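You operate a simulated robot arm through the tools that you are given. There is no shell and no other tool.

You run a simulated two-armed robot. Do the job below in one go: nothing can be reset, and whatever is moved stays where it is left.

## Task
Eject the grey disc from its mould and measure it in the gauge.
Fine: Switch the gauge on and close its yellow slide block on the disc; leave the lever down, the mould in its block and the other discs where they are.

It is judged by the outcome, as a careful person would: the job done as asked, and still so three seconds after it is handed in. It fails if anything else is knocked over, pushed out of place, dropped, spilled or broken.

## Robot
Two 7-joint arms with two-finger grippers on one trunk that stands fixed in place. Base frame: the origin is at the foot of the trunk, x ahead of it, y to its left, z up. Lengths are in mm, angles in rad, forces in N, time in s.
The left shoulder is at [60, 123, 995], the right one opposite. With the tool pointing down near the work surface each hand reaches from about 360 to 800 mm from the base axis, measured 20 degrees to its own side. Payload 1.47 kg a hand.
The tool frame of a hand sits at the grasp point between the pads (the TCP): z along the fingers, y along the line on which they close. The tips reach 16 mm beyond it. The gripper opens to 87 mm; its body begins 55 mm behind the TCP.
Orientation is told as [roll, pitch, yaw] about the base's x, y, z axes, in that order, counted from this pose: with the fingers straight down and closing along the base's y, the tool's x points along the base's -x, its y along +y and its z along -z.

## Interface
- The arms move only by the tool drive_tool. It takes "left_rows", "right_rows" or both (then of equal length, played together; a hand with none holds still); each is a list that holds one entry, the list of rows, each a list of 7 numbers: the gripper command, from -1 (shut) to 1 (fully open), values between in proportion, then the shift along the tool's x, y, z in mm, then the turn, a rotation vector about the tool's x, y, z in rad. In form: [[[grip, tx, ty, tz, wx, wy, wz], ...]]. A call has 1 to 20 rows; each row shifts and turns the commanded pose from where the row before left it, along the tool's axes as they then stand. A row lasts 0.2 s, in which the tool goes at most 50 mm and 0.15 rad; a call with a longer step from one row to the next is refused whole, and so is a gripper value outside its range. A pose out of reach is approached as far as the arm can. The call stops where the force on the tool passes 40 N (or 10 N more than at its start, if that is more) or the arm is blocked; 0.2 s more then pass. Each finger travels about 153 mm/s and halts on what it meets, pressing with about 28 N; the grip force reading is that of the motor and also rises with nothing between the fingers. The clock runs only during rows and for 0.2 s after the last one: add rows that do not move to give the fingers time. It gives the time, the measured TCP pose, the force on the tool (base axes), the opening and the grip force at its end, in the units of the frame above (readings bear some noise), with the torque about the TCP (base axes, N m) and any sound that the robot's microphone picked up, and new pictures: "views" is both (left out), scene, wrist or none (wrist: the cameras of the hands that moved).
- Cameras (640 x 400 px; columns grow to the right, rows downward): "scene" is now at [70.6, -43.8, 1545.6]; the picture's right is [-0.58, -0.82, 0.00], its down [-0.64, 0.45, -0.63] and it looks along [0.51, -0.36, -0.78] (base axes); focal length 310 px, centre (320, 200). "left" rides on the left gripper at [73, -12, -90] in its tool frame; the picture's right is [0.16, 0.99, 0.00], its down [-0.72, 0.12, -0.68] and it looks along [-0.67, 0.11, 0.73] (tool axes); focal length 247 px, centre (320, 200). "right" rides on the right gripper at [73, 12, -90] in its tool frame; the picture's right is [-0.16, 0.99, 0.00], its down [-0.72, -0.12, -0.68] and it looks along [-0.67, -0.11, 0.73] (tool axes); focal length 247 px, centre (320, 200). There is no depth. A picture from a camera that has moved, and an enlarged one, comes with that camera's place and axes in the base frame and with its lens.
- move_column(by): moves the trunk up (or, below 0, down) by that many mm; the arms and the scene camera ride with it, the base frame stays. It gives what a move gives, with no picture.
- head_to(pan, tilt): turns the head with the scene camera to pan (to the left, within 2.094 rad either way) and tilt (down, from -0.506 to 1.204), counted from straight ahead of the robot. It gives what a move gives, and a new picture of the scene camera.
- inspect(camera, box): a new picture of the part [left, top, right, bottom] of that camera's present view, enlarged. The clock stands still meanwhile.
- hand_in(): hands the job in; it is judged then, once.

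Places have to be worked out from the pictures, the camera data and where the tool is seen. Open the grippers and draw the arms clear of the work before you hand the job in, unless the task says otherwise.

The tools are called after ">>>" by a JSON object that holds its "name" and its "arguments". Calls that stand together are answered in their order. drive_tool: Moves the arms, as the interface text tells. Its arguments: {"type":"object","properties":{"left_rows":{"type":"array"},"right_rows":{"type":"array"},"views":{"type":"string","enum":["both","scene","wrist","none"]}},"required":[]} The other tools are called the same way: move_column (by) moves the trunk up or down; head_to (pan, tilt) turns the head that bears the scene camera; inspect (camera, box) takes an enlarged picture of a part of a camera's view; hand_in () hands the job in.

At the start:

```text
t: 0.0
left_tool_pos: [534.9, -44.0, 1142.0]
left_ee_rot: [-0.001, 0.001, -0.001]
left_contact_force: [0.2, 0.5, 0.0]
left_wrist_torque: [-0.03, 0.02, 0.0]
left_opening: 86.8
left_finger_force: 0.1
right_tool_pos: [311.7, -396.1, 1234.9]
right_ee_rot: [0.002, 0.001, 0.001]
right_contact_force: [0.0, -1.0, -0.2]
right_wrist_torque: [0.01, 0.0, -0.01]
right_opening: 86.8
right_finger_force: 0.0
trunk travel left (down, up): [-150.0, 80.0]
head pan, tilt (commanded): [-0.616, 0.892]
```

scene: 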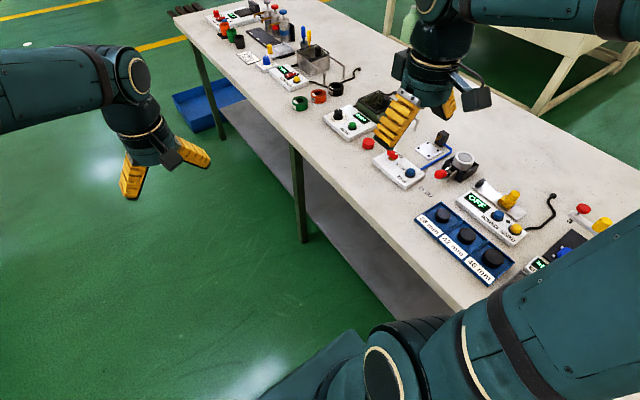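
right: 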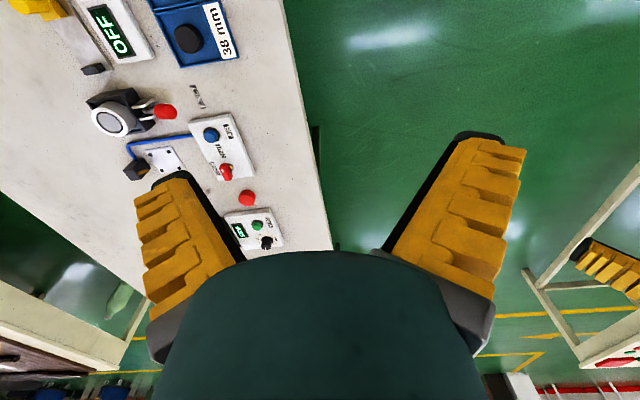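
left: 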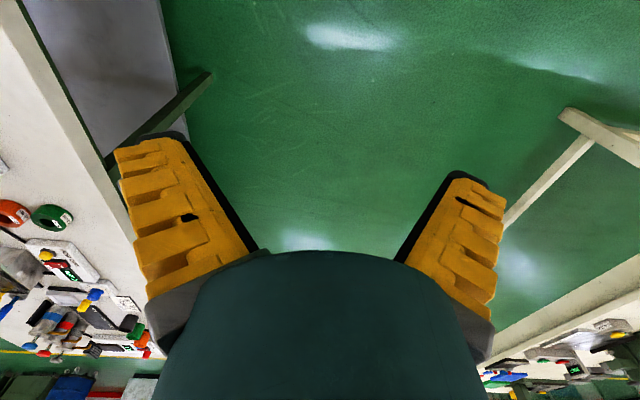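

The scene shows a bench with several stations: what looks like a mould with a grey disc, a red-knobbed lever, an "OFF" gauge and a tray of discs. I'll enlarge these areas first.

>>> {"name": "inspect", "arguments": {"camera": "scene", "box": [360, 120, 560, 290]}}

>>> {"name": "inspect", "arguments": {"camera": "right", "box": [0, 0, 300, 260]}}

>>> {"name": "inspect", "arguments": {"camera": "scene", "box": [180, 0, 400, 150]}}

```text
2.35 times, centred on (460, 205) of scene
camera zoom: at [70.6, -43.8, 1545.6], right [-0.58, -0.82, 0.0], down [-0.64, 0.45, -0.63], along [0.51, -0.36, -0.78], focal length 730 px, centre (-9, 188)
```

zoom: 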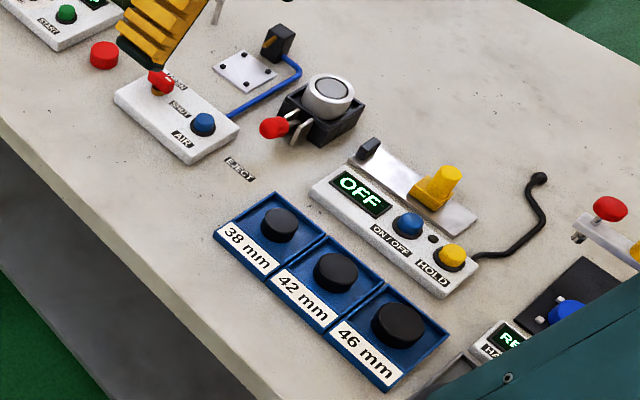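

```text
1.54 times, centred on (150, 130) of right
camera zoom: at [238.0, -386.0, 1323.5], right [0.16, 0.99, 0.0], down [0.72, -0.12, 0.68], along [0.67, -0.11, -0.73], focal length 380 px, centre (582, 308)
```

zoom: 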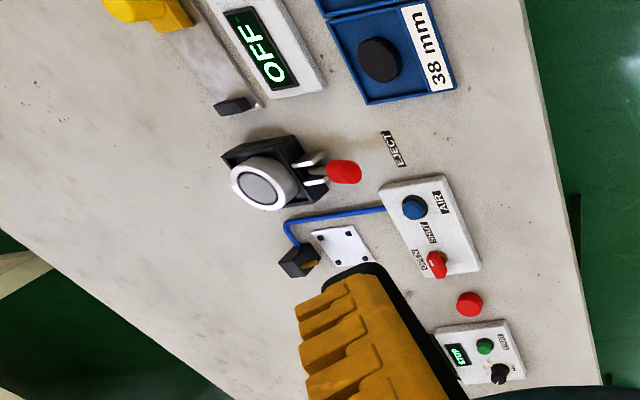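

```text
2.67 times, centred on (290, 75) of scene
camera zoom: at [70.6, -43.8, 1545.6], right [-0.58, -0.82, 0.0], down [-0.64, 0.45, -0.63], along [0.51, -0.36, -0.78], focal length 828 px, centre (400, 533)
```

zoom: 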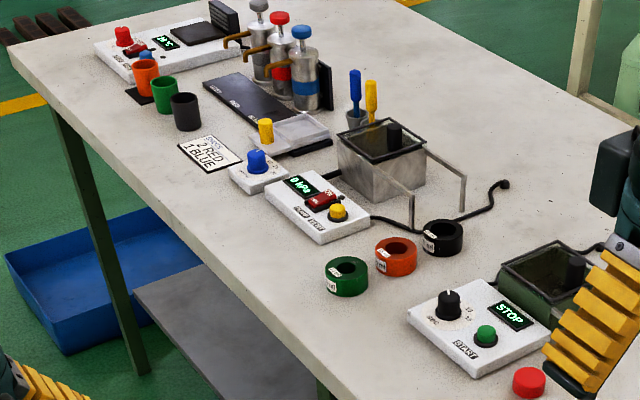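

The work is off to the robot's right: I put the mould top at about [370, -789, 900] and the gauge at x 140–295, y about -725 to -800. I'll turn the head toward it for a better view.

>>> {"name": "head_to", "arguments": {"pan": -1.2, "tilt": 0.8}}

```text
t: 1.0
left_tool_pos: [533.4, -44.6, 1144.0]
left_ee_rot: [-0.001, -0.001, 0.0]
left_contact_force: [-0.4, -0.2, 0.9]
left_wrist_torque: [-0.02, 0.0, 0.0]
left_opening: 87.0
left_finger_force: 0.0
right_tool_pos: [311.6, -395.4, 1234.7]
right_ee_rot: [0.0, -0.001, 0.001]
right_contact_force: [0.4, -0.6, -0.1]
right_wrist_torque: [-0.02, 0.0, -0.02]
right_opening: 86.9
right_finger_force: 0.0
trunk travel left (down, up): [-150.0, 80.0]
head pan, tilt (commanded): [-1.201, 0.799]
camera scene: at [37.8, -75.1, 1552.8], right [-0.93, -0.36, 0.0], down [-0.26, 0.67, -0.7], along [0.25, -0.65, -0.72], focal length 310 px, centre (320, 200)
```

scene: 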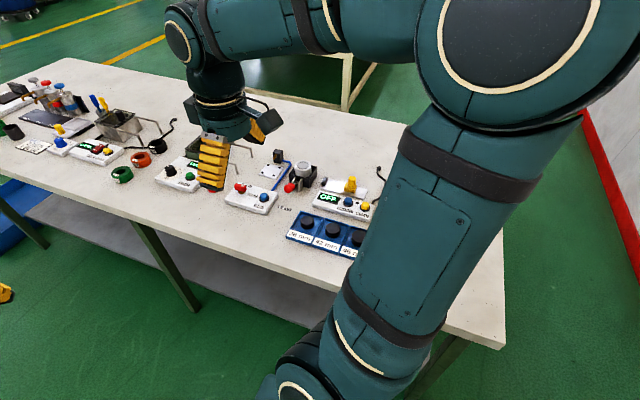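

The right arm partly blocks the view, so I'll yaw the right hand by -90° (which turns its camera toward -y, over the bench) and look again.

>>> {"name": "drive_tool", "arguments": {"right_rows": [[[1, 0, 0, 0, 0, 0, 0.1428], [1, 0, 0, 0, 0, 0, 0.1428], [1, 0, 0, 0, 0, 0, 0.1428], [1, 0, 0, 0, 0, 0, 0.1428], [1, 0, 0, 0, 0, 0, 0.1428], [1, 0, 0, 0, 0, 0, 0.1428], [1, 0, 0, 0, 0, 0, 0.1428], [1, 0, 0, 0, 0, 0, 0.1428], [1, 0, 0, 0, 0, 0, 0.1428], [1, 0, 0, 0, 0, 0, 0.1428], [1, 0, 0, 0, 0, 0, 0.1428], [1, 0, 0, 0, 0, 0, 0]]], "views": "both"}}

```text
t: 3.6
left_tool_pos: [533.9, -43.4, 1142.2]
left_ee_rot: [0.001, 0.001, 0.001]
left_contact_force: [0.1, -0.6, -0.2]
left_wrist_torque: [0.01, -0.03, 0.01]
left_opening: 87.3
left_finger_force: 0.1
right_tool_pos: [311.6, -396.8, 1234.5]
right_ee_rot: [-0.001, 0.0, -1.573]
right_contact_force: [0.4, 0.5, 0.1]
right_wrist_torque: [0.02, -0.03, 0.03]
right_opening: 87.0
right_finger_force: 0.1
trunk travel left (down, up): [-150.0, 80.0]
head pan, tilt (commanded): [-1.201, 0.799]
camera scene: at [37.8, -75.1, 1552.8], right [-0.93, -0.36, 0.0], down [-0.26, 0.67, -0.7], along [0.25, -0.65, -0.72], focal length 310 px, centre (320, 200)
camera right: at [322.6, -325.0, 1323.6], right [0.99, -0.16, 0.0], down [-0.12, -0.72, 0.68], along [-0.11, -0.67, -0.73], focal length 247 px, centre (320, 200)
```

scene: 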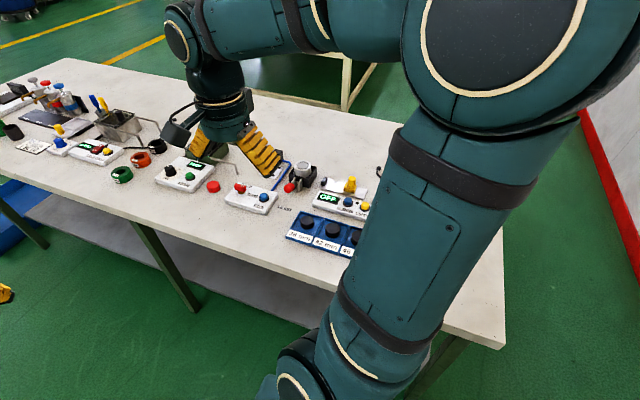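
right: 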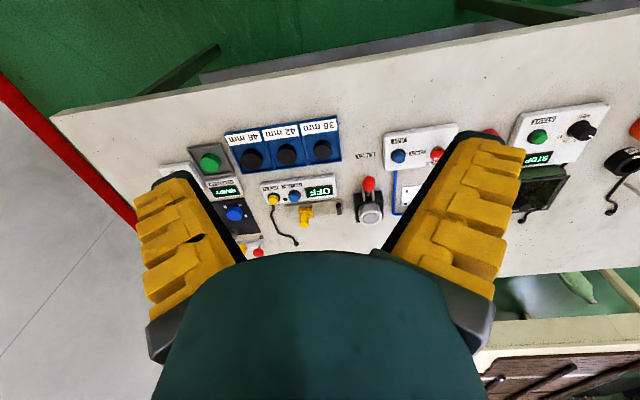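

The wrist camera now sees the whole stretch of bench. I'll enlarge the mould and gauge in both cameras.

>>> {"name": "inspect", "arguments": {"camera": "right", "box": [220, 130, 480, 270]}}

>>> {"name": "inspect", "arguments": {"camera": "scene", "box": [220, 140, 400, 270]}}

```text
2.46 times, centred on (350, 200) of right
camera zoom: at [322.6, -325.0, 1323.6], right [0.99, -0.16, 0.0], down [-0.12, -0.72, 0.68], along [-0.11, -0.67, -0.73], focal length 608 px, centre (246, 200)
```

zoom: 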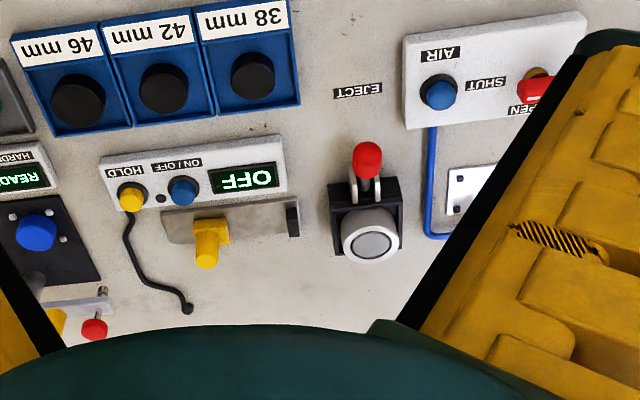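

```text
3.08 times, centred on (310, 205) of scene
camera zoom: at [37.8, -75.1, 1552.8], right [-0.93, -0.36, 0.0], down [-0.26, 0.67, -0.7], along [0.25, -0.65, -0.72], focal length 955 px, centre (351, 185)
```

zoom: 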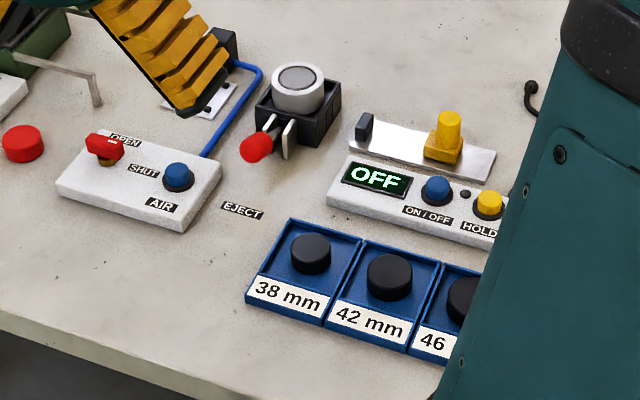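

I can see the mould in its black block with a red-knobbed EJECT lever pointing toward the robot, and the gauge with a black anvil at +x and a yellow slide at -x. I'll bring the wrist camera closer to locate things.

>>> {"name": "drive_tool", "arguments": {"right_rows": [[[1, -33, 4, 17, 0, 0, 0], [1, -33, 4, 17, 0, 0, 0], [1, -33, 4, 17, 0, 0, 0], [1, -33, 4, 17, 0, 0, 0], [1, -33, 4, 17, 0, 0, 0], [1, 0, 0, 0, 0, 0, 0]]], "views": "both"}}

```text
t: 5.0
left_tool_pos: [534.3, -42.3, 1142.8]
left_ee_rot: [0.0, -0.001, -0.002]
left_contact_force: [-1.1, -0.2, 0.5]
left_wrist_torque: [0.01, -0.04, 0.0]
left_opening: 87.0
left_finger_force: 0.0
right_tool_pos: [332.0, -559.8, 1147.9]
right_ee_rot: [0.001, 0.0, -1.572]
right_contact_force: [0.0, 0.2, 0.4]
right_wrist_torque: [0.02, -0.03, -0.02]
right_opening: 86.6
right_finger_force: 0.0
trunk travel left (down, up): [-150.0, 80.0]
head pan, tilt (commanded): [-1.201, 0.799]
camera scene: at [37.1, -74.2, 1553.0], right [-0.93, -0.36, 0.0], down [-0.26, 0.67, -0.7], along [0.25, -0.65, -0.72], focal length 310 px, centre (320, 200)
camera right: at [342.6, -489.2, 1237.9], right [0.99, -0.16, 0.0], down [-0.12, -0.72, 0.68], along [-0.11, -0.67, -0.73], focal length 247 px, centre (320, 200)
```

scene: 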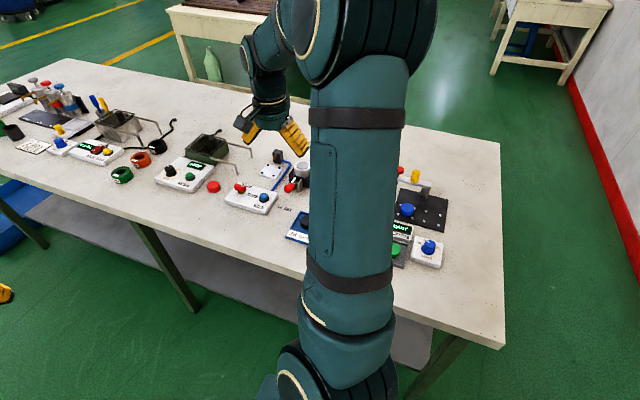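
right: 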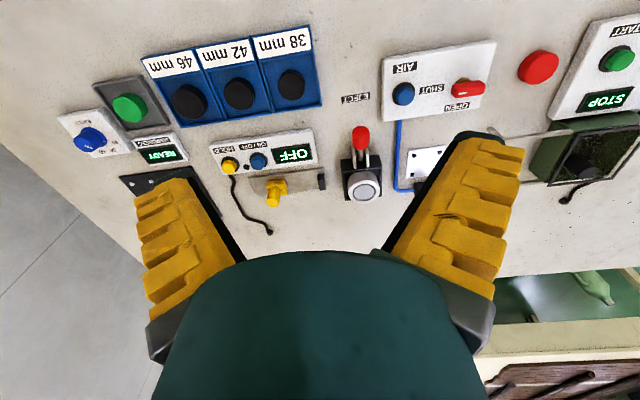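

>>> {"name": "inspect", "arguments": {"camera": "right", "box": [190, 90, 400, 250]}}

>>> {"name": "inspect", "arguments": {"camera": "right", "box": [320, 100, 410, 220]}}

```text
2.50 times, centred on (295, 170) of right
camera zoom: at [342.6, -489.2, 1237.9], right [0.99, -0.16, 0.0], down [-0.12, -0.72, 0.68], along [-0.11, -0.67, -0.73], focal length 617 px, centre (382, 275)
```

zoom: 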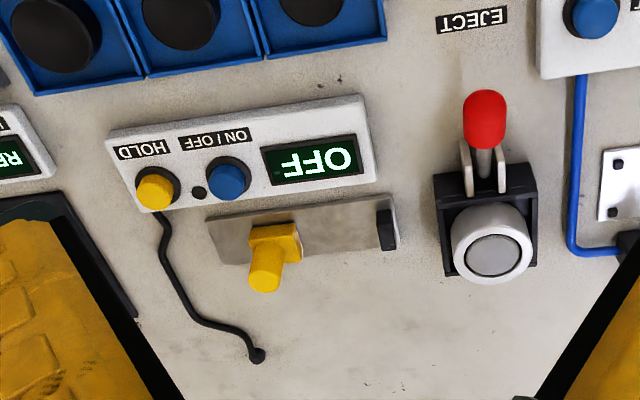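

```text
3.33 times, centred on (365, 160) of right
camera zoom: at [342.6, -489.2, 1237.9], right [0.99, -0.16, 0.0], down [-0.12, -0.72, 0.68], along [-0.11, -0.67, -0.73], focal length 823 px, centre (170, 333)
```

zoom: 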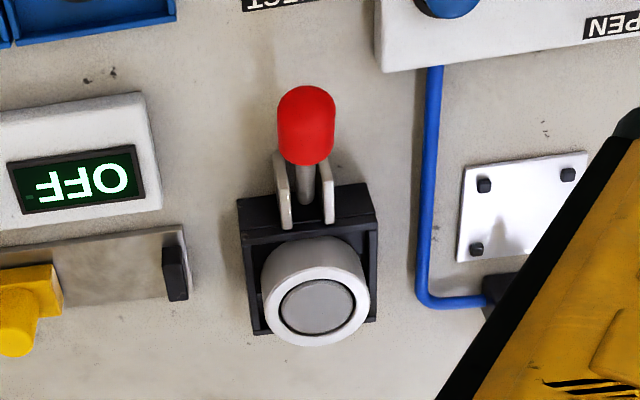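

From two wrist views I get: bench top z≈854, disc/mould top ≈[373,-785,910], lever knob ≈[373,-678,907], yellow peg top ≈[206,-788,909], anvil ≈[297,-785,870]. I'll go closer to refine these.

>>> {"name": "drive_tool", "arguments": {"right_rows": [[[1, -10, 0, 27, 0, 0, 0], [1, -10, 0, 27, 0, 0, 0], [1, -10, 0, 27, 0, 0, 0], [1, -10, 0, 27, 0, 0, 0], [1, 0, 0, 0, 0, 0, 0]]], "views": "wrist"}}

```text
t: 6.2
left_tool_pos: [533.9, -43.9, 1142.7]
left_ee_rot: [0.0, 0.0, 0.0]
left_contact_force: [-0.1, -0.6, -0.1]
left_wrist_torque: [-0.04, -0.01, -0.05]
left_opening: 87.0
left_finger_force: 0.0
right_tool_pos: [332.1, -600.7, 1042.2]
right_ee_rot: [0.001, -0.002, -1.57]
right_contact_force: [-0.5, 0.5, 0.7]
right_wrist_torque: [0.01, -0.01, -0.03]
right_opening: 87.2
right_finger_force: 0.2
trunk travel left (down, up): [-150.0, 80.0]
head pan, tilt (commanded): [-1.201, 0.799]
camera right: at [343.1, -529.2, 1130.5], right [0.99, -0.16, 0.0], down [-0.12, -0.72, 0.68], along [-0.11, -0.67, -0.73], focal length 247 px, centre (320, 200)
```

right: 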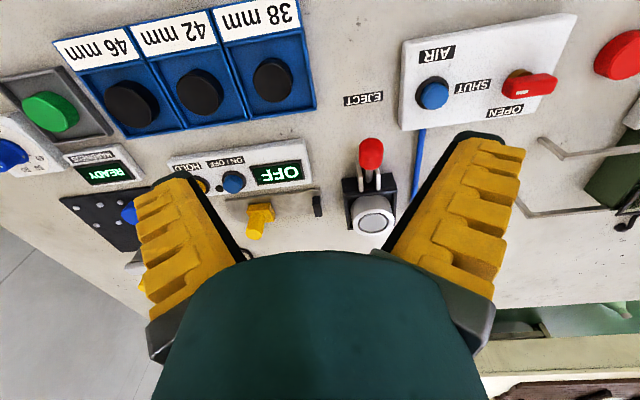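

>>> {"name": "inspect", "arguments": {"camera": "right", "box": [220, 130, 420, 255]}}

>>> {"name": "inspect", "arguments": {"camera": "right", "box": [330, 130, 420, 245]}}

>>> {"name": "inspect", "arguments": {"camera": "right", "box": [160, 40, 330, 160]}}

```text
3.20 times, centred on (320, 192) of right
camera zoom: at [343.1, -529.2, 1130.5], right [0.99, -0.16, 0.0], down [-0.12, -0.72, 0.68], along [-0.11, -0.67, -0.73], focal length 790 px, centre (320, 224)
```

zoom: 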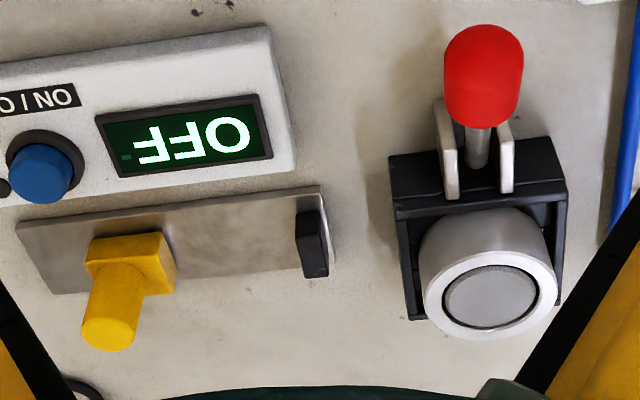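

```text
3.48 times, centred on (375, 188) of right
camera zoom: at [343.1, -529.2, 1130.5], right [0.99, -0.16, 0.0], down [-0.12, -0.72, 0.68], along [-0.11, -0.67, -0.73], focal length 859 px, centre (129, 244)
```

zoom: 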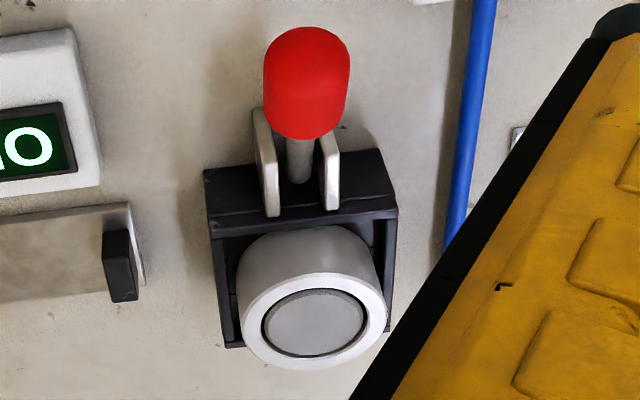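

```text
3.33 times, centred on (245, 100) of right
camera zoom: at [343.1, -529.2, 1130.5], right [0.99, -0.16, 0.0], down [-0.12, -0.72, 0.68], along [-0.11, -0.67, -0.73], focal length 823 px, centre (570, 533)
```

zoom: 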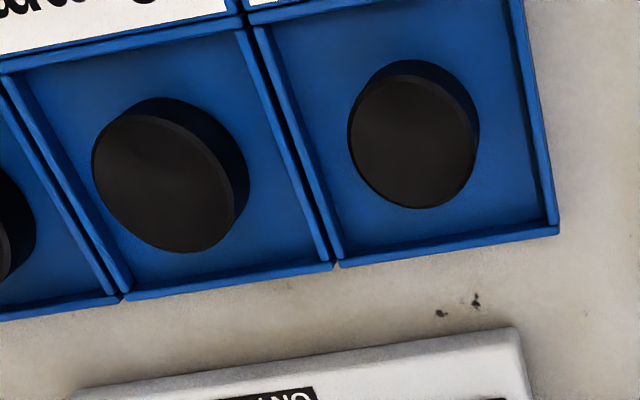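

Refined: disc centre ≈[375,-783,912], about 38–39 mm across; lever knob centre ≈[373.5,-678,906]. I'll close the right gripper and move above the knob, tips about 20 mm over it.

>>> {"name": "drive_tool", "arguments": {"right_rows": [[[-1, -18.75, 10.5, 20, 0, 0, 0], [-1, -18.75, 10.5, 20, 0, 0, 0], [-1, -18.75, 10.5, 20, 0, 0, 0], [-1, -18.75, 10.5, 20, 0, 0, 0], [-1, 0, 0, 0, 0, 0, 0]]], "views": "both"}}

```text
t: 7.4
left_tool_pos: [534.7, -43.5, 1142.0]
left_ee_rot: [0.0, 0.0, 0.0]
left_contact_force: [-0.1, 0.6, -0.4]
left_wrist_torque: [-0.01, 0.0, 0.03]
left_opening: 86.9
left_finger_force: 0.1
right_tool_pos: [370.8, -677.3, 961.6]
right_ee_rot: [0.001, 0.001, -1.569]
right_contact_force: [-0.5, 0.1, -0.6]
right_wrist_torque: [0.0, 0.02, 0.01]
right_opening: 0.1
right_finger_force: 28.2
trunk travel left (down, up): [-150.0, 80.0]
head pan, tilt (commanded): [-1.201, 0.799]
camera scene: at [37.5, -74.7, 1552.9], right [-0.93, -0.36, 0.0], down [-0.26, 0.67, -0.7], along [0.25, -0.65, -0.72], focal length 310 px, centre (320, 200)
camera right: at [382.0, -606.2, 1050.9], right [0.99, -0.16, 0.0], down [-0.12, -0.72, 0.68], along [-0.11, -0.67, -0.73], focal length 247 px, centre (320, 200)
```

scene: 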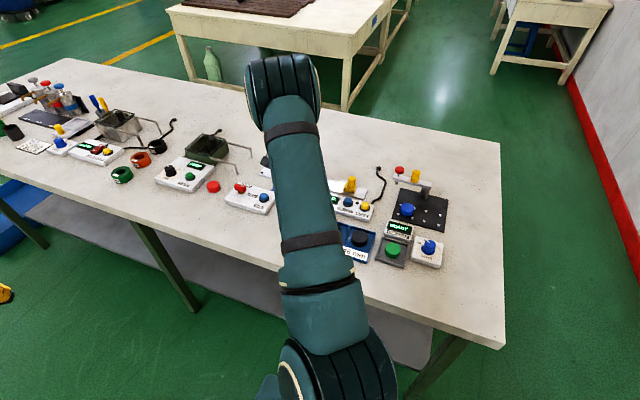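
right: 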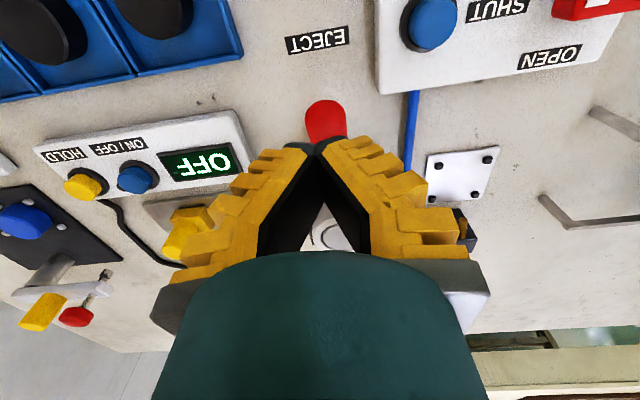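

The closed fingertips sit just above the red knob. I want to understand the finger shape before pressing, so I'll enlarge the wrist view.

>>> {"name": "inspect", "arguments": {"camera": "right", "box": [150, 80, 490, 300]}}

>>> {"name": "inspect", "arguments": {"camera": "left", "box": [100, 100, 540, 380]}}

```text
1.82 times, centred on (320, 190) of right
camera zoom: at [382.0, -606.2, 1050.9], right [0.99, -0.16, 0.0], down [-0.12, -0.72, 0.68], along [-0.11, -0.67, -0.73], focal length 449 px, centre (320, 218)
```

zoom: 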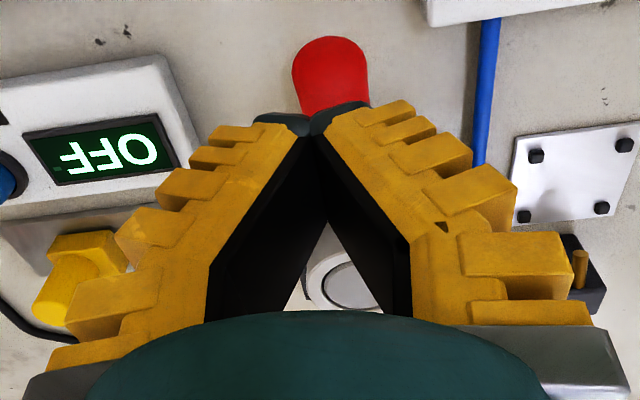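

```text
1.43 times, centred on (320, 240) of left
camera zoom: at [462.1, -55.1, 1231.4], right [-0.16, 0.99, 0.0], down [0.72, 0.12, 0.68], along [0.67, 0.11, -0.73], focal length 353 px, centre (320, 143)
```

zoom: 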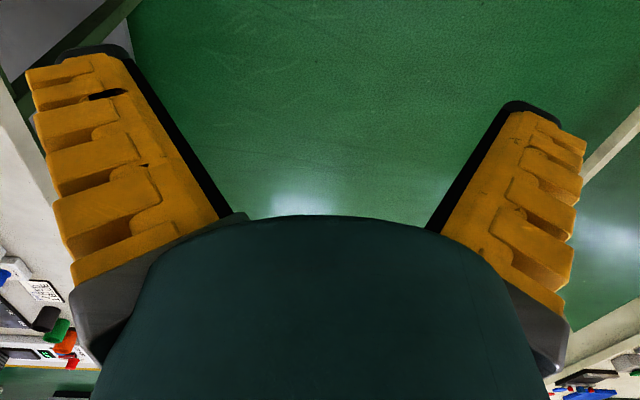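

The fingers are slanted plates that meet at the tips; the tips are right above the knob. I'll shift 3 mm in +x and lower in small steps, watching the force for contact with the lever.

>>> {"name": "drive_tool", "arguments": {"right_rows": [[[-1, 0, 3, 8, 0, 0, 0], [-1, 0, 0, 8, 0, 0, 0], [-1, 0, 0, 4, 0, 0, 0], [-1, 0, 0, 4, 0, 0, 0], [-1, 0, 0, 4, 0, 0, 0], [-1, 0, 0, 0, 0, 0, 0]]], "views": "wrist"}}

```text
t: 8.8
left_tool_pos: [535.5, -43.9, 1142.1]
left_ee_rot: [-0.001, 0.0, -0.001]
left_contact_force: [0.2, -0.1, 0.5]
left_wrist_torque: [-0.04, 0.0, 0.02]
left_opening: 87.2
left_finger_force: 0.0
right_tool_pos: [376.2, -675.4, 933.2]
right_ee_rot: [0.0, -0.001, -1.57]
right_contact_force: [-0.8, 0.9, -0.7]
right_wrist_torque: [0.02, 0.02, 0.05]
right_opening: 0.0
right_finger_force: 27.9
trunk travel left (down, up): [-150.0, 80.0]
head pan, tilt (commanded): [-1.201, 0.799]
camera right: at [387.5, -604.9, 1022.3], right [0.99, -0.16, 0.0], down [-0.12, -0.72, 0.68], along [-0.11, -0.67, -0.73], focal length 247 px, centre (320, 200)
```

right: 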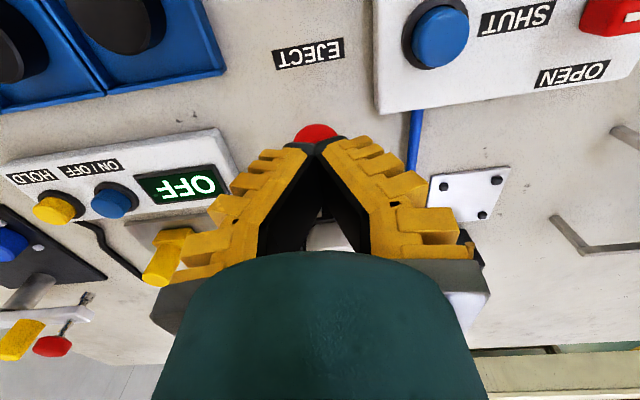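

No contact yet with the tips at z≈917, and the knob is just ahead of them. I'll keep lowering in 4 mm steps.

>>> {"name": "drive_tool", "arguments": {"right_rows": [[[-1, 0, -2, 4, 0, 0, 0], [-1, 0, 0, 4, 0, 0, 0], [-1, 0, 0, 4, 0, 0, 0], [-1, 0, 0, 4, 0, 0, 0], [-1, 0, 0, 4, 0, 0, 0], [-1, 0, 0, 0, 0, 0, 0]]], "views": "wrist"}}

```text
t: 10.2
left_tool_pos: [534.2, -42.9, 1141.9]
left_ee_rot: [0.001, -0.002, 0.0]
left_contact_force: [0.6, -0.3, -0.3]
left_wrist_torque: [0.0, -0.01, -0.01]
left_opening: 87.1
left_finger_force: 0.0
right_tool_pos: [376.2, -676.6, 913.1]
right_ee_rot: [0.0, 0.0, -1.572]
right_contact_force: [-0.4, -0.4, 0.5]
right_wrist_torque: [0.01, 0.01, -0.01]
right_opening: 0.1
right_finger_force: 27.9
trunk travel left (down, up): [-150.0, 80.0]
head pan, tilt (commanded): [-1.201, 0.799]
camera right: at [385.8, -605.0, 1002.7], right [0.99, -0.16, 0.0], down [-0.12, -0.72, 0.68], along [-0.11, -0.67, -0.73], focal length 247 px, centre (320, 200)
```

right: 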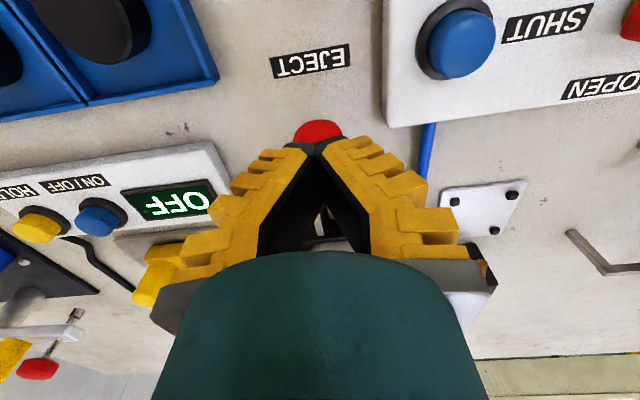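

The knob kept its place relative to the tips over 20 mm of descent with almost no force, so the lever seems to be moving with me. I'll zoom in to check the mould and then continue.

>>> {"name": "inspect", "arguments": {"camera": "right", "box": [230, 110, 410, 255]}}

>>> {"name": "drive_tool", "arguments": {"right_rows": [[[-1, 0, 0, 4, 0, 0, 0], [-1, 0, 0, 4, 0, 0, 0], [-1, 0, 0, 4, 0, 0, 0], [-1, 0, 0, 0, 0, 0, 0]]], "views": "wrist"}}

```text
2.76 times, centred on (320, 182) of right
camera zoom: at [385.8, -605.0, 1002.7], right [0.99, -0.16, 0.0], down [-0.12, -0.72, 0.68], along [-0.11, -0.67, -0.73], focal length 681 px, centre (320, 248)
```

zoom: 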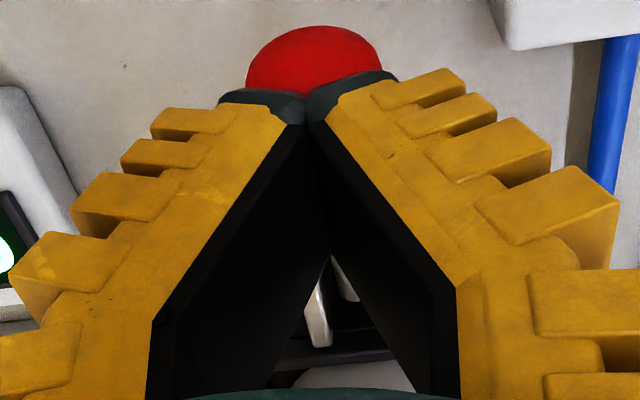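

```text
t: 11.2
left_tool_pos: [534.5, -43.3, 1142.5]
left_ee_rot: [-0.001, 0.001, -0.001]
left_contact_force: [0.2, 0.1, -0.6]
left_wrist_torque: [0.0, 0.01, -0.02]
left_opening: 87.0
left_finger_force: 0.0
right_tool_pos: [375.6, -677.3, 900.3]
right_ee_rot: [0.0, 0.001, -1.571]
right_contact_force: [2.4, 0.8, 1.8]
right_wrist_torque: [-0.02, 0.0, 0.03]
right_opening: 6.3
right_finger_force: 27.3
trunk travel left (down, up): [-150.0, 80.0]
head pan, tilt (commanded): [-1.201, 0.799]
camera right: at [385.9, -605.2, 990.6], right [0.99, -0.16, 0.0], down [-0.12, -0.72, 0.68], along [-0.11, -0.67, -0.73], focal length 247 px, centre (320, 200)
```

right: 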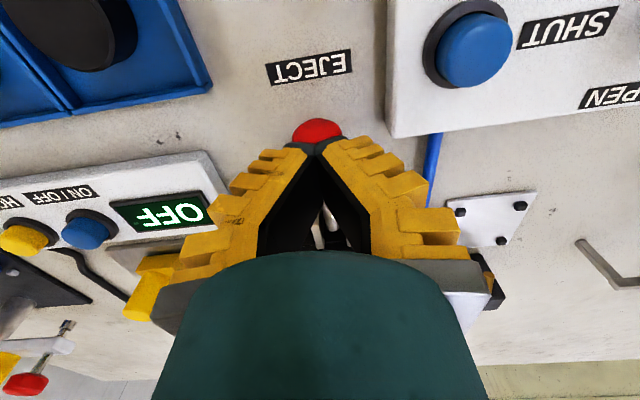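

The opening reads 6 mm and the force is about 3 N, so the tips are touching something. I'll zoom in.

>>> {"name": "inspect", "arguments": {"camera": "right", "box": [230, 110, 410, 255]}}

```text
2.76 times, centred on (320, 182) of right
camera zoom: at [385.9, -605.2, 990.6], right [0.99, -0.16, 0.0], down [-0.12, -0.72, 0.68], along [-0.11, -0.67, -0.73], focal length 681 px, centre (320, 248)
```

zoom: 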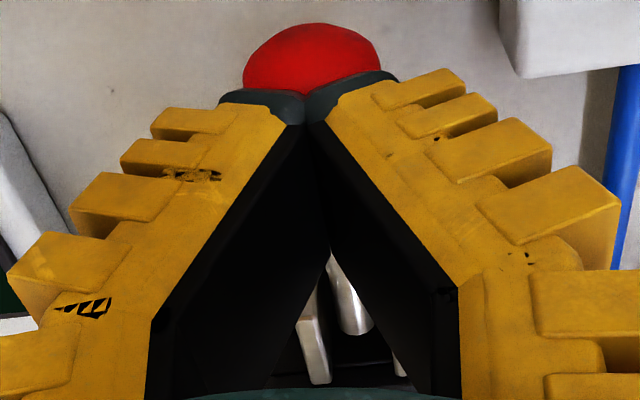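

The lever knob is following the tips (now about 33 mm below its start). I'll keep pressing in small steps until the end stop shows in the force.

>>> {"name": "drive_tool", "arguments": {"right_rows": [[[-1, 0, 0, 3, 0, 0, 0], [-1, 0, 0, 3, 0, 0, 0], [-1, 0, 0, 0, 0, 0, 0]]], "views": "wrist"}}

```text
t: 12.0
left_tool_pos: [533.4, -41.5, 1142.7]
left_ee_rot: [-0.001, -0.001, 0.001]
left_contact_force: [-0.1, -0.9, 0.9]
left_wrist_torque: [0.0, 0.01, 0.0]
left_opening: 87.1
left_finger_force: 0.0
right_tool_pos: [374.5, -677.0, 899.5]
right_ee_rot: [0.005, -0.009, -1.572]
right_contact_force: [2.2, -5.0, 33.2]
right_wrist_torque: [-0.39, -0.02, 0.01]
right_opening: 6.0
right_finger_force: 28.2
trunk travel left (down, up): [-150.0, 80.0]
head pan, tilt (commanded): [-1.201, 0.799]
camera right: at [385.6, -604.3, 988.1], right [0.99, -0.16, 0.01], down [-0.12, -0.72, 0.69], along [-0.1, -0.68, -0.73], focal length 247 px, centre (320, 200)
```

right: 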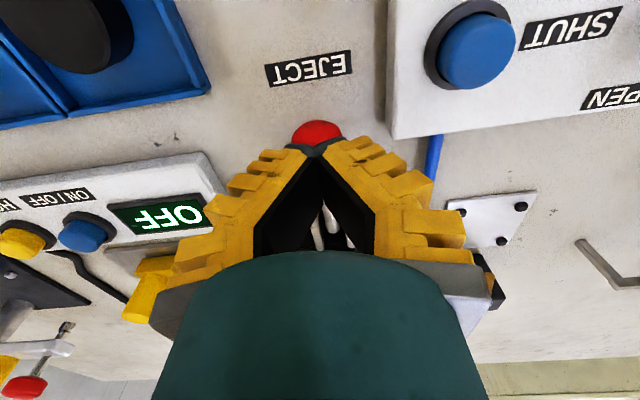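

There's a hard stop with 33 N at TCP z≈899.5, so the lever seems fully down. I'll relax the fingers slightly so that nothing is wedged, then lift and look.

>>> {"name": "drive_tool", "arguments": {"right_rows": [[[-1, 0, 0, -3, 0, 0, 0], [-0.75, 0, 0, 0, 0, 0, 0], [-0.75, 0, 0, -5, 0, 0, 0], [-0.75, 0, 0, -12, 0, 0, 0], [-0.75, 5, 0, -15, 0, 0, 0], [-0.75, 10, 0, -20, 0, 0, 0], [-0.75, 10, 0, -20, 0, 0, 0], [-0.75, 0, 0, 0, 0, 0, 0]]], "views": "wrist"}}

```text
t: 13.8
left_tool_pos: [535.1, -44.0, 1140.8]
left_ee_rot: [0.002, 0.002, -0.001]
left_contact_force: [0.1, -0.9, -1.2]
left_wrist_torque: [-0.03, -0.04, 0.0]
left_opening: 86.7
left_finger_force: 0.0
right_tool_pos: [375.4, -651.0, 973.0]
right_ee_rot: [-0.001, 0.0, -1.571]
right_contact_force: [0.6, 0.2, 0.3]
right_wrist_torque: [-0.02, 0.03, 0.01]
right_opening: 17.7
right_finger_force: 5.0
trunk travel left (down, up): [-150.0, 80.0]
head pan, tilt (commanded): [-1.201, 0.799]
camera right: at [385.3, -579.6, 1062.0], right [0.99, -0.16, 0.0], down [-0.12, -0.72, 0.68], along [-0.11, -0.67, -0.73], focal length 247 px, centre (320, 200)
```

right: 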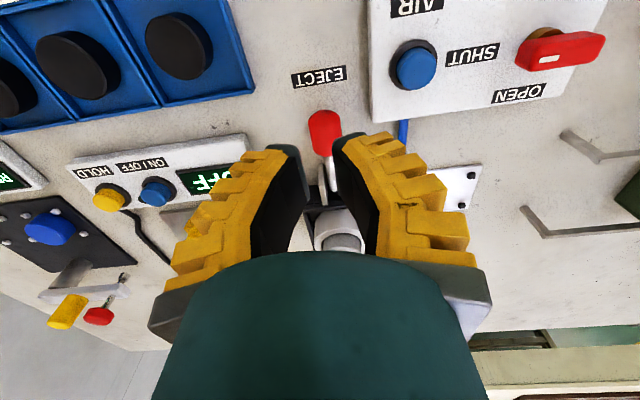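

The hand is free and the lever seems to have stayed low. I'll zoom in on the mould and lever.

>>> {"name": "inspect", "arguments": {"camera": "right", "box": [260, 90, 420, 260]}}

```text
2.35 times, centred on (340, 175) of right
camera zoom: at [385.3, -579.6, 1062.0], right [0.99, -0.16, 0.0], down [-0.12, -0.72, 0.68], along [-0.11, -0.67, -0.73], focal length 581 px, centre (273, 259)
```

zoom: 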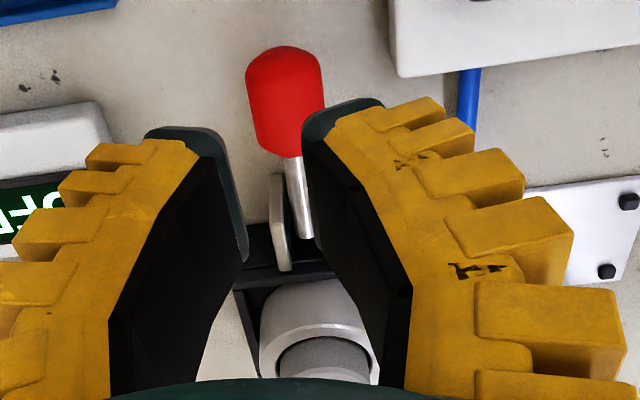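

The lever's stem now shows more length, pointing outward. I'll back up to the earlier viewpoint to compare the disc and lever.

>>> {"name": "drive_tool", "arguments": {"right_rows": [[[-0.75, 17, -10, -23, 0, 0, 0], [-0.75, 17, -10, -23, 0, 0, 0], [-0.75, 17, -10, -23, 0, 0, 0], [0.0, 0, 0, 0, 0, 0, 0], [0.0, 0, 0, 0, 0, 0, 0]]], "views": "wrist"}}

>>> {"name": "inspect", "arguments": {"camera": "right", "box": [320, 120, 420, 250]}}

```text
t: 15.0
left_tool_pos: [534.2, -42.6, 1143.0]
left_ee_rot: [-0.001, 0.0, -0.001]
left_contact_force: [-0.2, 0.2, 0.5]
left_wrist_torque: [-0.03, 0.02, 0.03]
left_opening: 86.6
left_finger_force: 0.0
right_tool_pos: [342.9, -600.1, 1039.4]
right_ee_rot: [-0.001, -0.001, -1.569]
right_contact_force: [-0.6, 0.7, -1.0]
right_wrist_torque: [-0.01, -0.05, 0.0]
right_opening: 49.1
right_finger_force: 3.9
trunk travel left (down, up): [-150.0, 80.0]
head pan, tilt (commanded): [-1.201, 0.799]
camera right: at [353.9, -527.6, 1128.7], right [0.99, -0.16, 0.0], down [-0.12, -0.72, 0.68], along [-0.11, -0.67, -0.73], focal length 247 px, centre (320, 200)
```

right: 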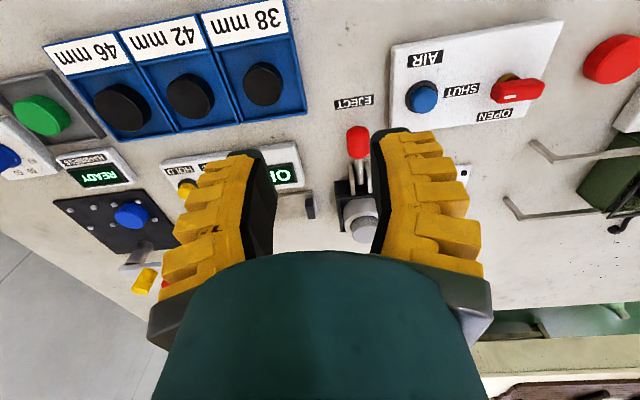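

```text
3.08 times, centred on (370, 185) of right
camera zoom: at [353.9, -527.6, 1128.7], right [0.99, -0.16, 0.0], down [-0.12, -0.72, 0.68], along [-0.11, -0.67, -0.73], focal length 760 px, centre (166, 246)
```

zoom: 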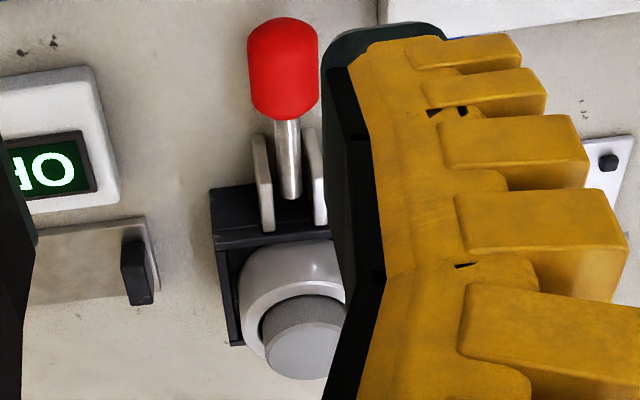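

The disc now stands up out of the mould and the lever stays down. I'll shift +x about 40 mm to see the disc fully between the fingers.

>>> {"name": "drive_tool", "arguments": {"right_rows": [[[0.1, 0, 20, 0, 0, 0, 0], [0.1, 0, 18, 0, 0, 0, 0], [0.1, 0, 0, 0, 0, 0, 0]]], "views": "wrist"}}

>>> {"name": "inspect", "arguments": {"camera": "right", "box": [260, 110, 400, 255]}}

```text
t: 15.8
left_tool_pos: [533.9, -44.3, 1142.1]
left_ee_rot: [0.001, 0.001, 0.0]
left_contact_force: [-0.8, -0.8, -0.2]
left_wrist_torque: [0.0, -0.04, 0.04]
left_opening: 87.1
left_finger_force: 0.0
right_tool_pos: [383.1, -598.8, 1038.9]
right_ee_rot: [-0.001, 0.001, -1.573]
right_contact_force: [-0.3, -0.9, 0.5]
right_wrist_torque: [0.0, 0.01, 0.02]
right_opening: 53.4
right_finger_force: 4.0
trunk travel left (down, up): [-150.0, 80.0]
head pan, tilt (commanded): [-1.201, 0.799]
camera right: at [394.2, -527.7, 1127.3], right [0.99, -0.16, 0.0], down [-0.12, -0.72, 0.68], along [-0.11, -0.67, -0.73], focal length 247 px, centre (320, 200)
```

right: 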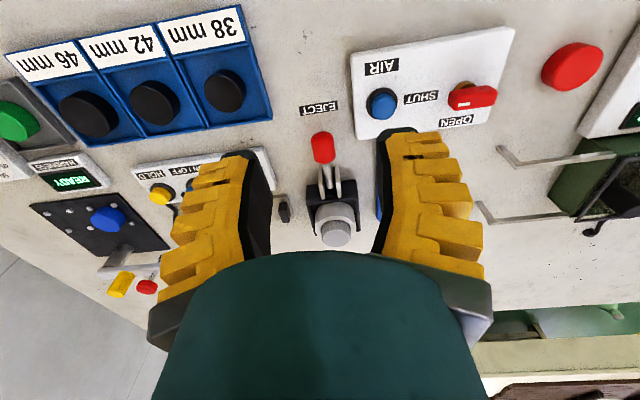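

```text
2.76 times, centred on (330, 182) of right
camera zoom: at [394.2, -527.7, 1127.3], right [0.99, -0.16, 0.0], down [-0.12, -0.72, 0.68], along [-0.11, -0.67, -0.73], focal length 681 px, centre (292, 248)
```

zoom: 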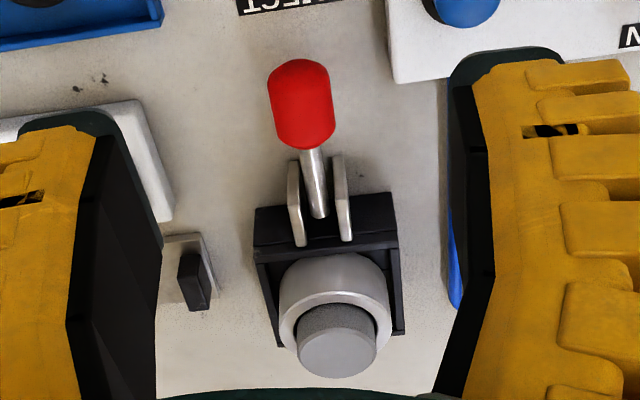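

The disc has risen about 14 mm: its top is at z≈926 over the ring at z≈910, centred near [375,-783]. Next I'll look closely at the gauge to decide how to place the disc.

>>> {"name": "drive_tool", "arguments": {"right_rows": [[[0.1, -15, -30, 5, 0, 0, 0], [0.1, -15, -30, 5, 0, 0, 0], [0.1, -15, -30, 5, 0, 0, 0], [0.1, -15, -30, 5, 0, 0, 0], [0.1, 0, 0, 0, 0, 0, 0]]], "views": "both"}}

>>> {"name": "inspect", "arguments": {"camera": "right", "box": [230, 90, 420, 255]}}

```text
t: 17.0
left_tool_pos: [534.5, -42.9, 1142.4]
left_ee_rot: [0.0, 0.002, -0.001]
left_contact_force: [0.6, 0.4, 0.2]
left_wrist_torque: [0.03, -0.02, 0.0]
left_opening: 86.8
left_finger_force: 0.0
right_tool_pos: [259.2, -656.4, 1019.2]
right_ee_rot: [0.0, 0.001, -1.571]
right_contact_force: [-0.4, 0.6, 0.1]
right_wrist_torque: [0.02, 0.03, 0.02]
right_opening: 53.4
right_finger_force: 3.9
trunk travel left (down, up): [-150.0, 80.0]
head pan, tilt (commanded): [-1.201, 0.799]
camera scene: at [37.9, -74.9, 1552.8], right [-0.93, -0.36, 0.0], down [-0.26, 0.67, -0.7], along [0.25, -0.65, -0.72], focal length 310 px, centre (320, 200)
camera right: at [271.7, -584.9, 1107.6], right [0.99, -0.16, 0.0], down [-0.12, -0.72, 0.68], along [-0.11, -0.67, -0.73], focal length 247 px, centre (320, 200)
```

scene: 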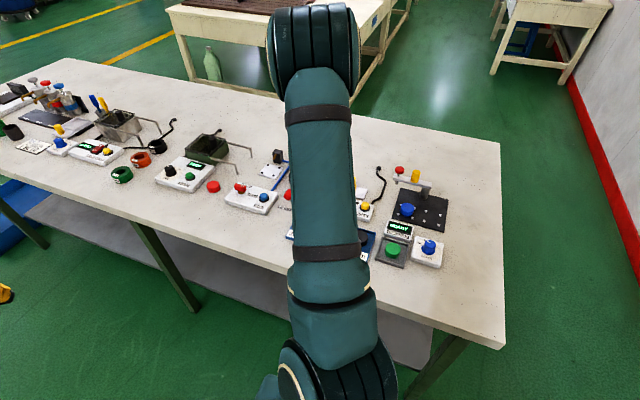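
right: 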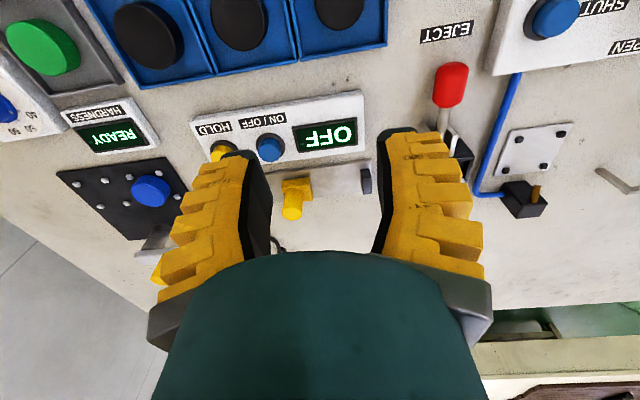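

```text
2.42 times, centred on (325, 172) of right
camera zoom: at [271.7, -584.9, 1107.6], right [0.99, -0.16, 0.0], down [-0.12, -0.72, 0.68], along [-0.11, -0.67, -0.73], focal length 599 px, centre (308, 267)
```

zoom: 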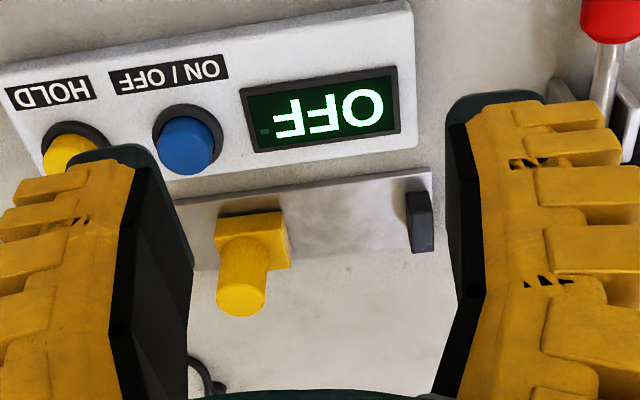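

The gauge's gap runs from the slide face at x≈229 to the anvil face at x≈291, centred on y≈-782, so a 38 mm disc fits gripped along y. First I'll close the fingers and move over the blue ON/OFF button (≈[200,-711,885]).

>>> {"name": "drive_tool", "arguments": {"right_rows": [[[-1, -13, -15, 20, 0, 0, 0], [-1, -13, -15, 20, 0, 0, 0], [-1, -13, -15, 20, 0, 0, 0], [-1, -13, -15, 20, 0, 0, 0], [-1, 0, 0, 0, 0, 0, 0]]], "views": "wrist"}}

>>> {"name": "inspect", "arguments": {"camera": "right", "box": [220, 70, 420, 255]}}

```text
t: 18.2
left_tool_pos: [535.2, -43.4, 1142.1]
left_ee_rot: [0.0, -0.001, 0.001]
left_contact_force: [-0.4, -0.4, 0.1]
left_wrist_torque: [-0.02, 0.0, 0.01]
left_opening: 86.7
left_finger_force: 0.1
right_tool_pos: [202.9, -714.2, 940.8]
right_ee_rot: [0.001, 0.0, -1.571]
right_contact_force: [0.2, -0.1, -0.4]
right_wrist_torque: [0.0, -0.05, 0.01]
right_opening: 0.0
right_finger_force: 28.0
trunk travel left (down, up): [-150.0, 80.0]
head pan, tilt (commanded): [-1.201, 0.799]
camera right: at [213.4, -642.5, 1029.5], right [0.99, -0.16, 0.0], down [-0.12, -0.72, 0.68], along [-0.11, -0.67, -0.73], focal length 247 px, centre (320, 200)
```

right: 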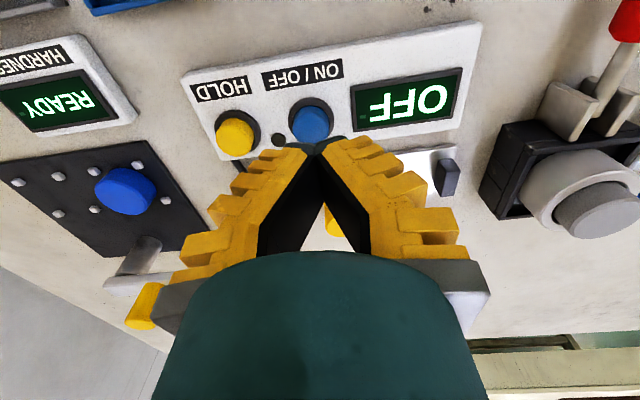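

```text
2.16 times, centred on (320, 162) of right
camera zoom: at [213.4, -642.5, 1029.5], right [0.99, -0.16, 0.0], down [-0.12, -0.72, 0.68], along [-0.11, -0.67, -0.73], focal length 534 px, centre (320, 281)
```

zoom: 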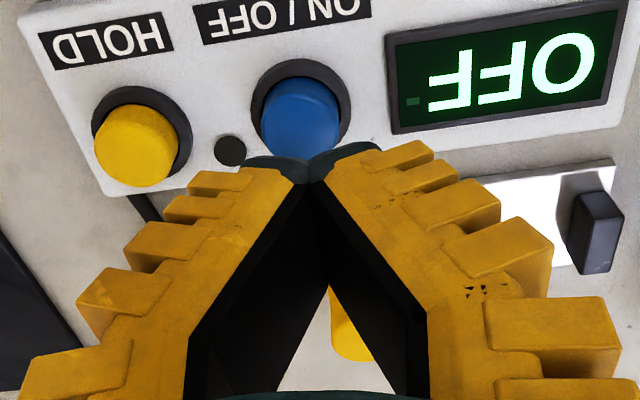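

The button top is at about [196.5,-712,884]. I'll shift -6 mm in x and descend to just above it, then creep down until it clicks.

>>> {"name": "drive_tool", "arguments": {"right_rows": [[[-1, 2, -6, 14, 0, 0, 0], [-1, 0, 0, 12, 0, 0, 0], [-1, 0, 0, 4, 0, 0, 0], [-1, 0, 0, 3, 0, 0, 0], [-1, 0, 0, 3, 0, 0, 0], [-1, 0, 0, 0, 0, 0, 0]]], "views": "wrist"}}

```text
t: 19.6
left_tool_pos: [535.3, -44.9, 1141.6]
left_ee_rot: [0.0, -0.001, 0.0]
left_contact_force: [-0.5, 0.1, -0.6]
left_wrist_torque: [-0.02, -0.01, 0.01]
left_opening: 87.1
left_finger_force: 0.0
right_tool_pos: [196.4, -712.1, 902.2]
right_ee_rot: [-0.001, -0.001, -1.57]
right_contact_force: [1.0, 0.4, 0.6]
right_wrist_torque: [0.03, -0.01, 0.02]
right_opening: 0.0
right_finger_force: 28.4
trunk travel left (down, up): [-150.0, 80.0]
head pan, tilt (commanded): [-1.201, 0.799]
camera right: at [207.2, -639.2, 992.7], right [0.99, -0.16, 0.0], down [-0.12, -0.72, 0.68], along [-0.11, -0.67, -0.73], focal length 247 px, centre (320, 200)
```

right: 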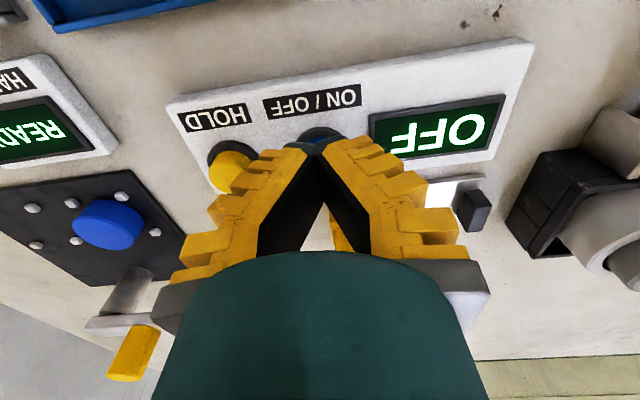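

Still OFF with no clear contact, tips at z≈886. I'll continue in 2 mm steps.

>>> {"name": "drive_tool", "arguments": {"right_rows": [[[-1, 0, 0, 2, 0, 0, 0], [-1, 0, 0, 2, 0, 0, 0], [-1, 0, 0, 0, 0, 0, 0]]], "views": "wrist"}}

```text
t: 20.4
left_tool_pos: [534.0, -43.4, 1142.9]
left_ee_rot: [0.001, 0.0, 0.002]
left_contact_force: [-0.4, -0.4, 0.0]
left_wrist_torque: [-0.01, -0.01, 0.0]
left_opening: 86.7
left_finger_force: 0.0
right_tool_pos: [195.4, -711.1, 899.0]
right_ee_rot: [0.0, 0.002, -1.571]
right_contact_force: [0.1, -0.3, -0.1]
right_wrist_torque: [-0.01, -0.01, -0.03]
right_opening: 0.0
right_finger_force: 28.2
trunk travel left (down, up): [-150.0, 80.0]
head pan, tilt (commanded): [-1.201, 0.799]
camera right: at [207.4, -638.9, 988.4], right [0.99, -0.16, 0.0], down [-0.12, -0.72, 0.68], along [-0.11, -0.67, -0.73], focal length 247 px, centre (320, 200)
```

right: 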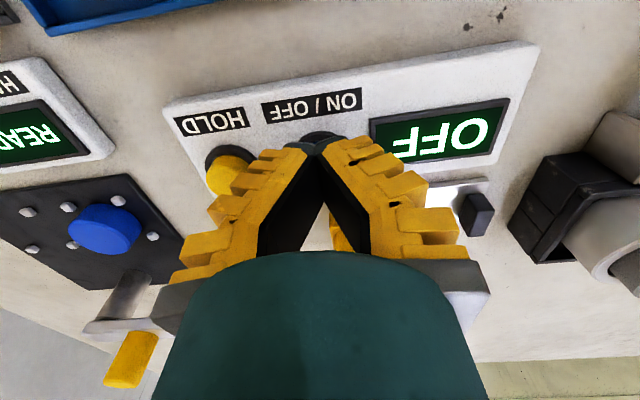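

>>> {"name": "drive_tool", "arguments": {"right_rows": [[[-1, 0, 1, 2, 0, 0, 0], [-1, 0, 0, 2, 0, 0, 0], [-1, 0, 0, 2, 0, 0, 0], [-1, 0, 0, 0, 0, 0, 0]]], "views": "wrist"}}

```text
t: 21.4
left_tool_pos: [534.1, -44.3, 1142.6]
left_ee_rot: [0.0, -0.001, 0.0]
left_contact_force: [0.5, 0.2, -0.1]
left_wrist_torque: [-0.04, 0.01, 0.01]
left_opening: 87.0
left_finger_force: 0.0
right_tool_pos: [197.1, -710.0, 893.5]
right_ee_rot: [0.0, -0.001, -1.571]
right_contact_force: [0.8, 0.7, 1.8]
right_wrist_torque: [0.0, 0.0, 0.06]
right_opening: 6.0
right_finger_force: 28.8
trunk travel left (down, up): [-150.0, 80.0]
head pan, tilt (commanded): [-1.201, 0.799]
heard: click
camera right: at [208.5, -637.7, 982.2], right [0.99, -0.16, 0.0], down [-0.12, -0.72, 0.68], along [-0.11, -0.67, -0.73], focal length 247 px, centre (320, 200)
```

right: 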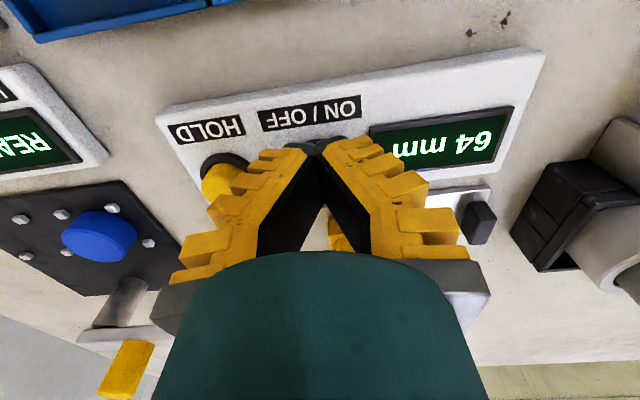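

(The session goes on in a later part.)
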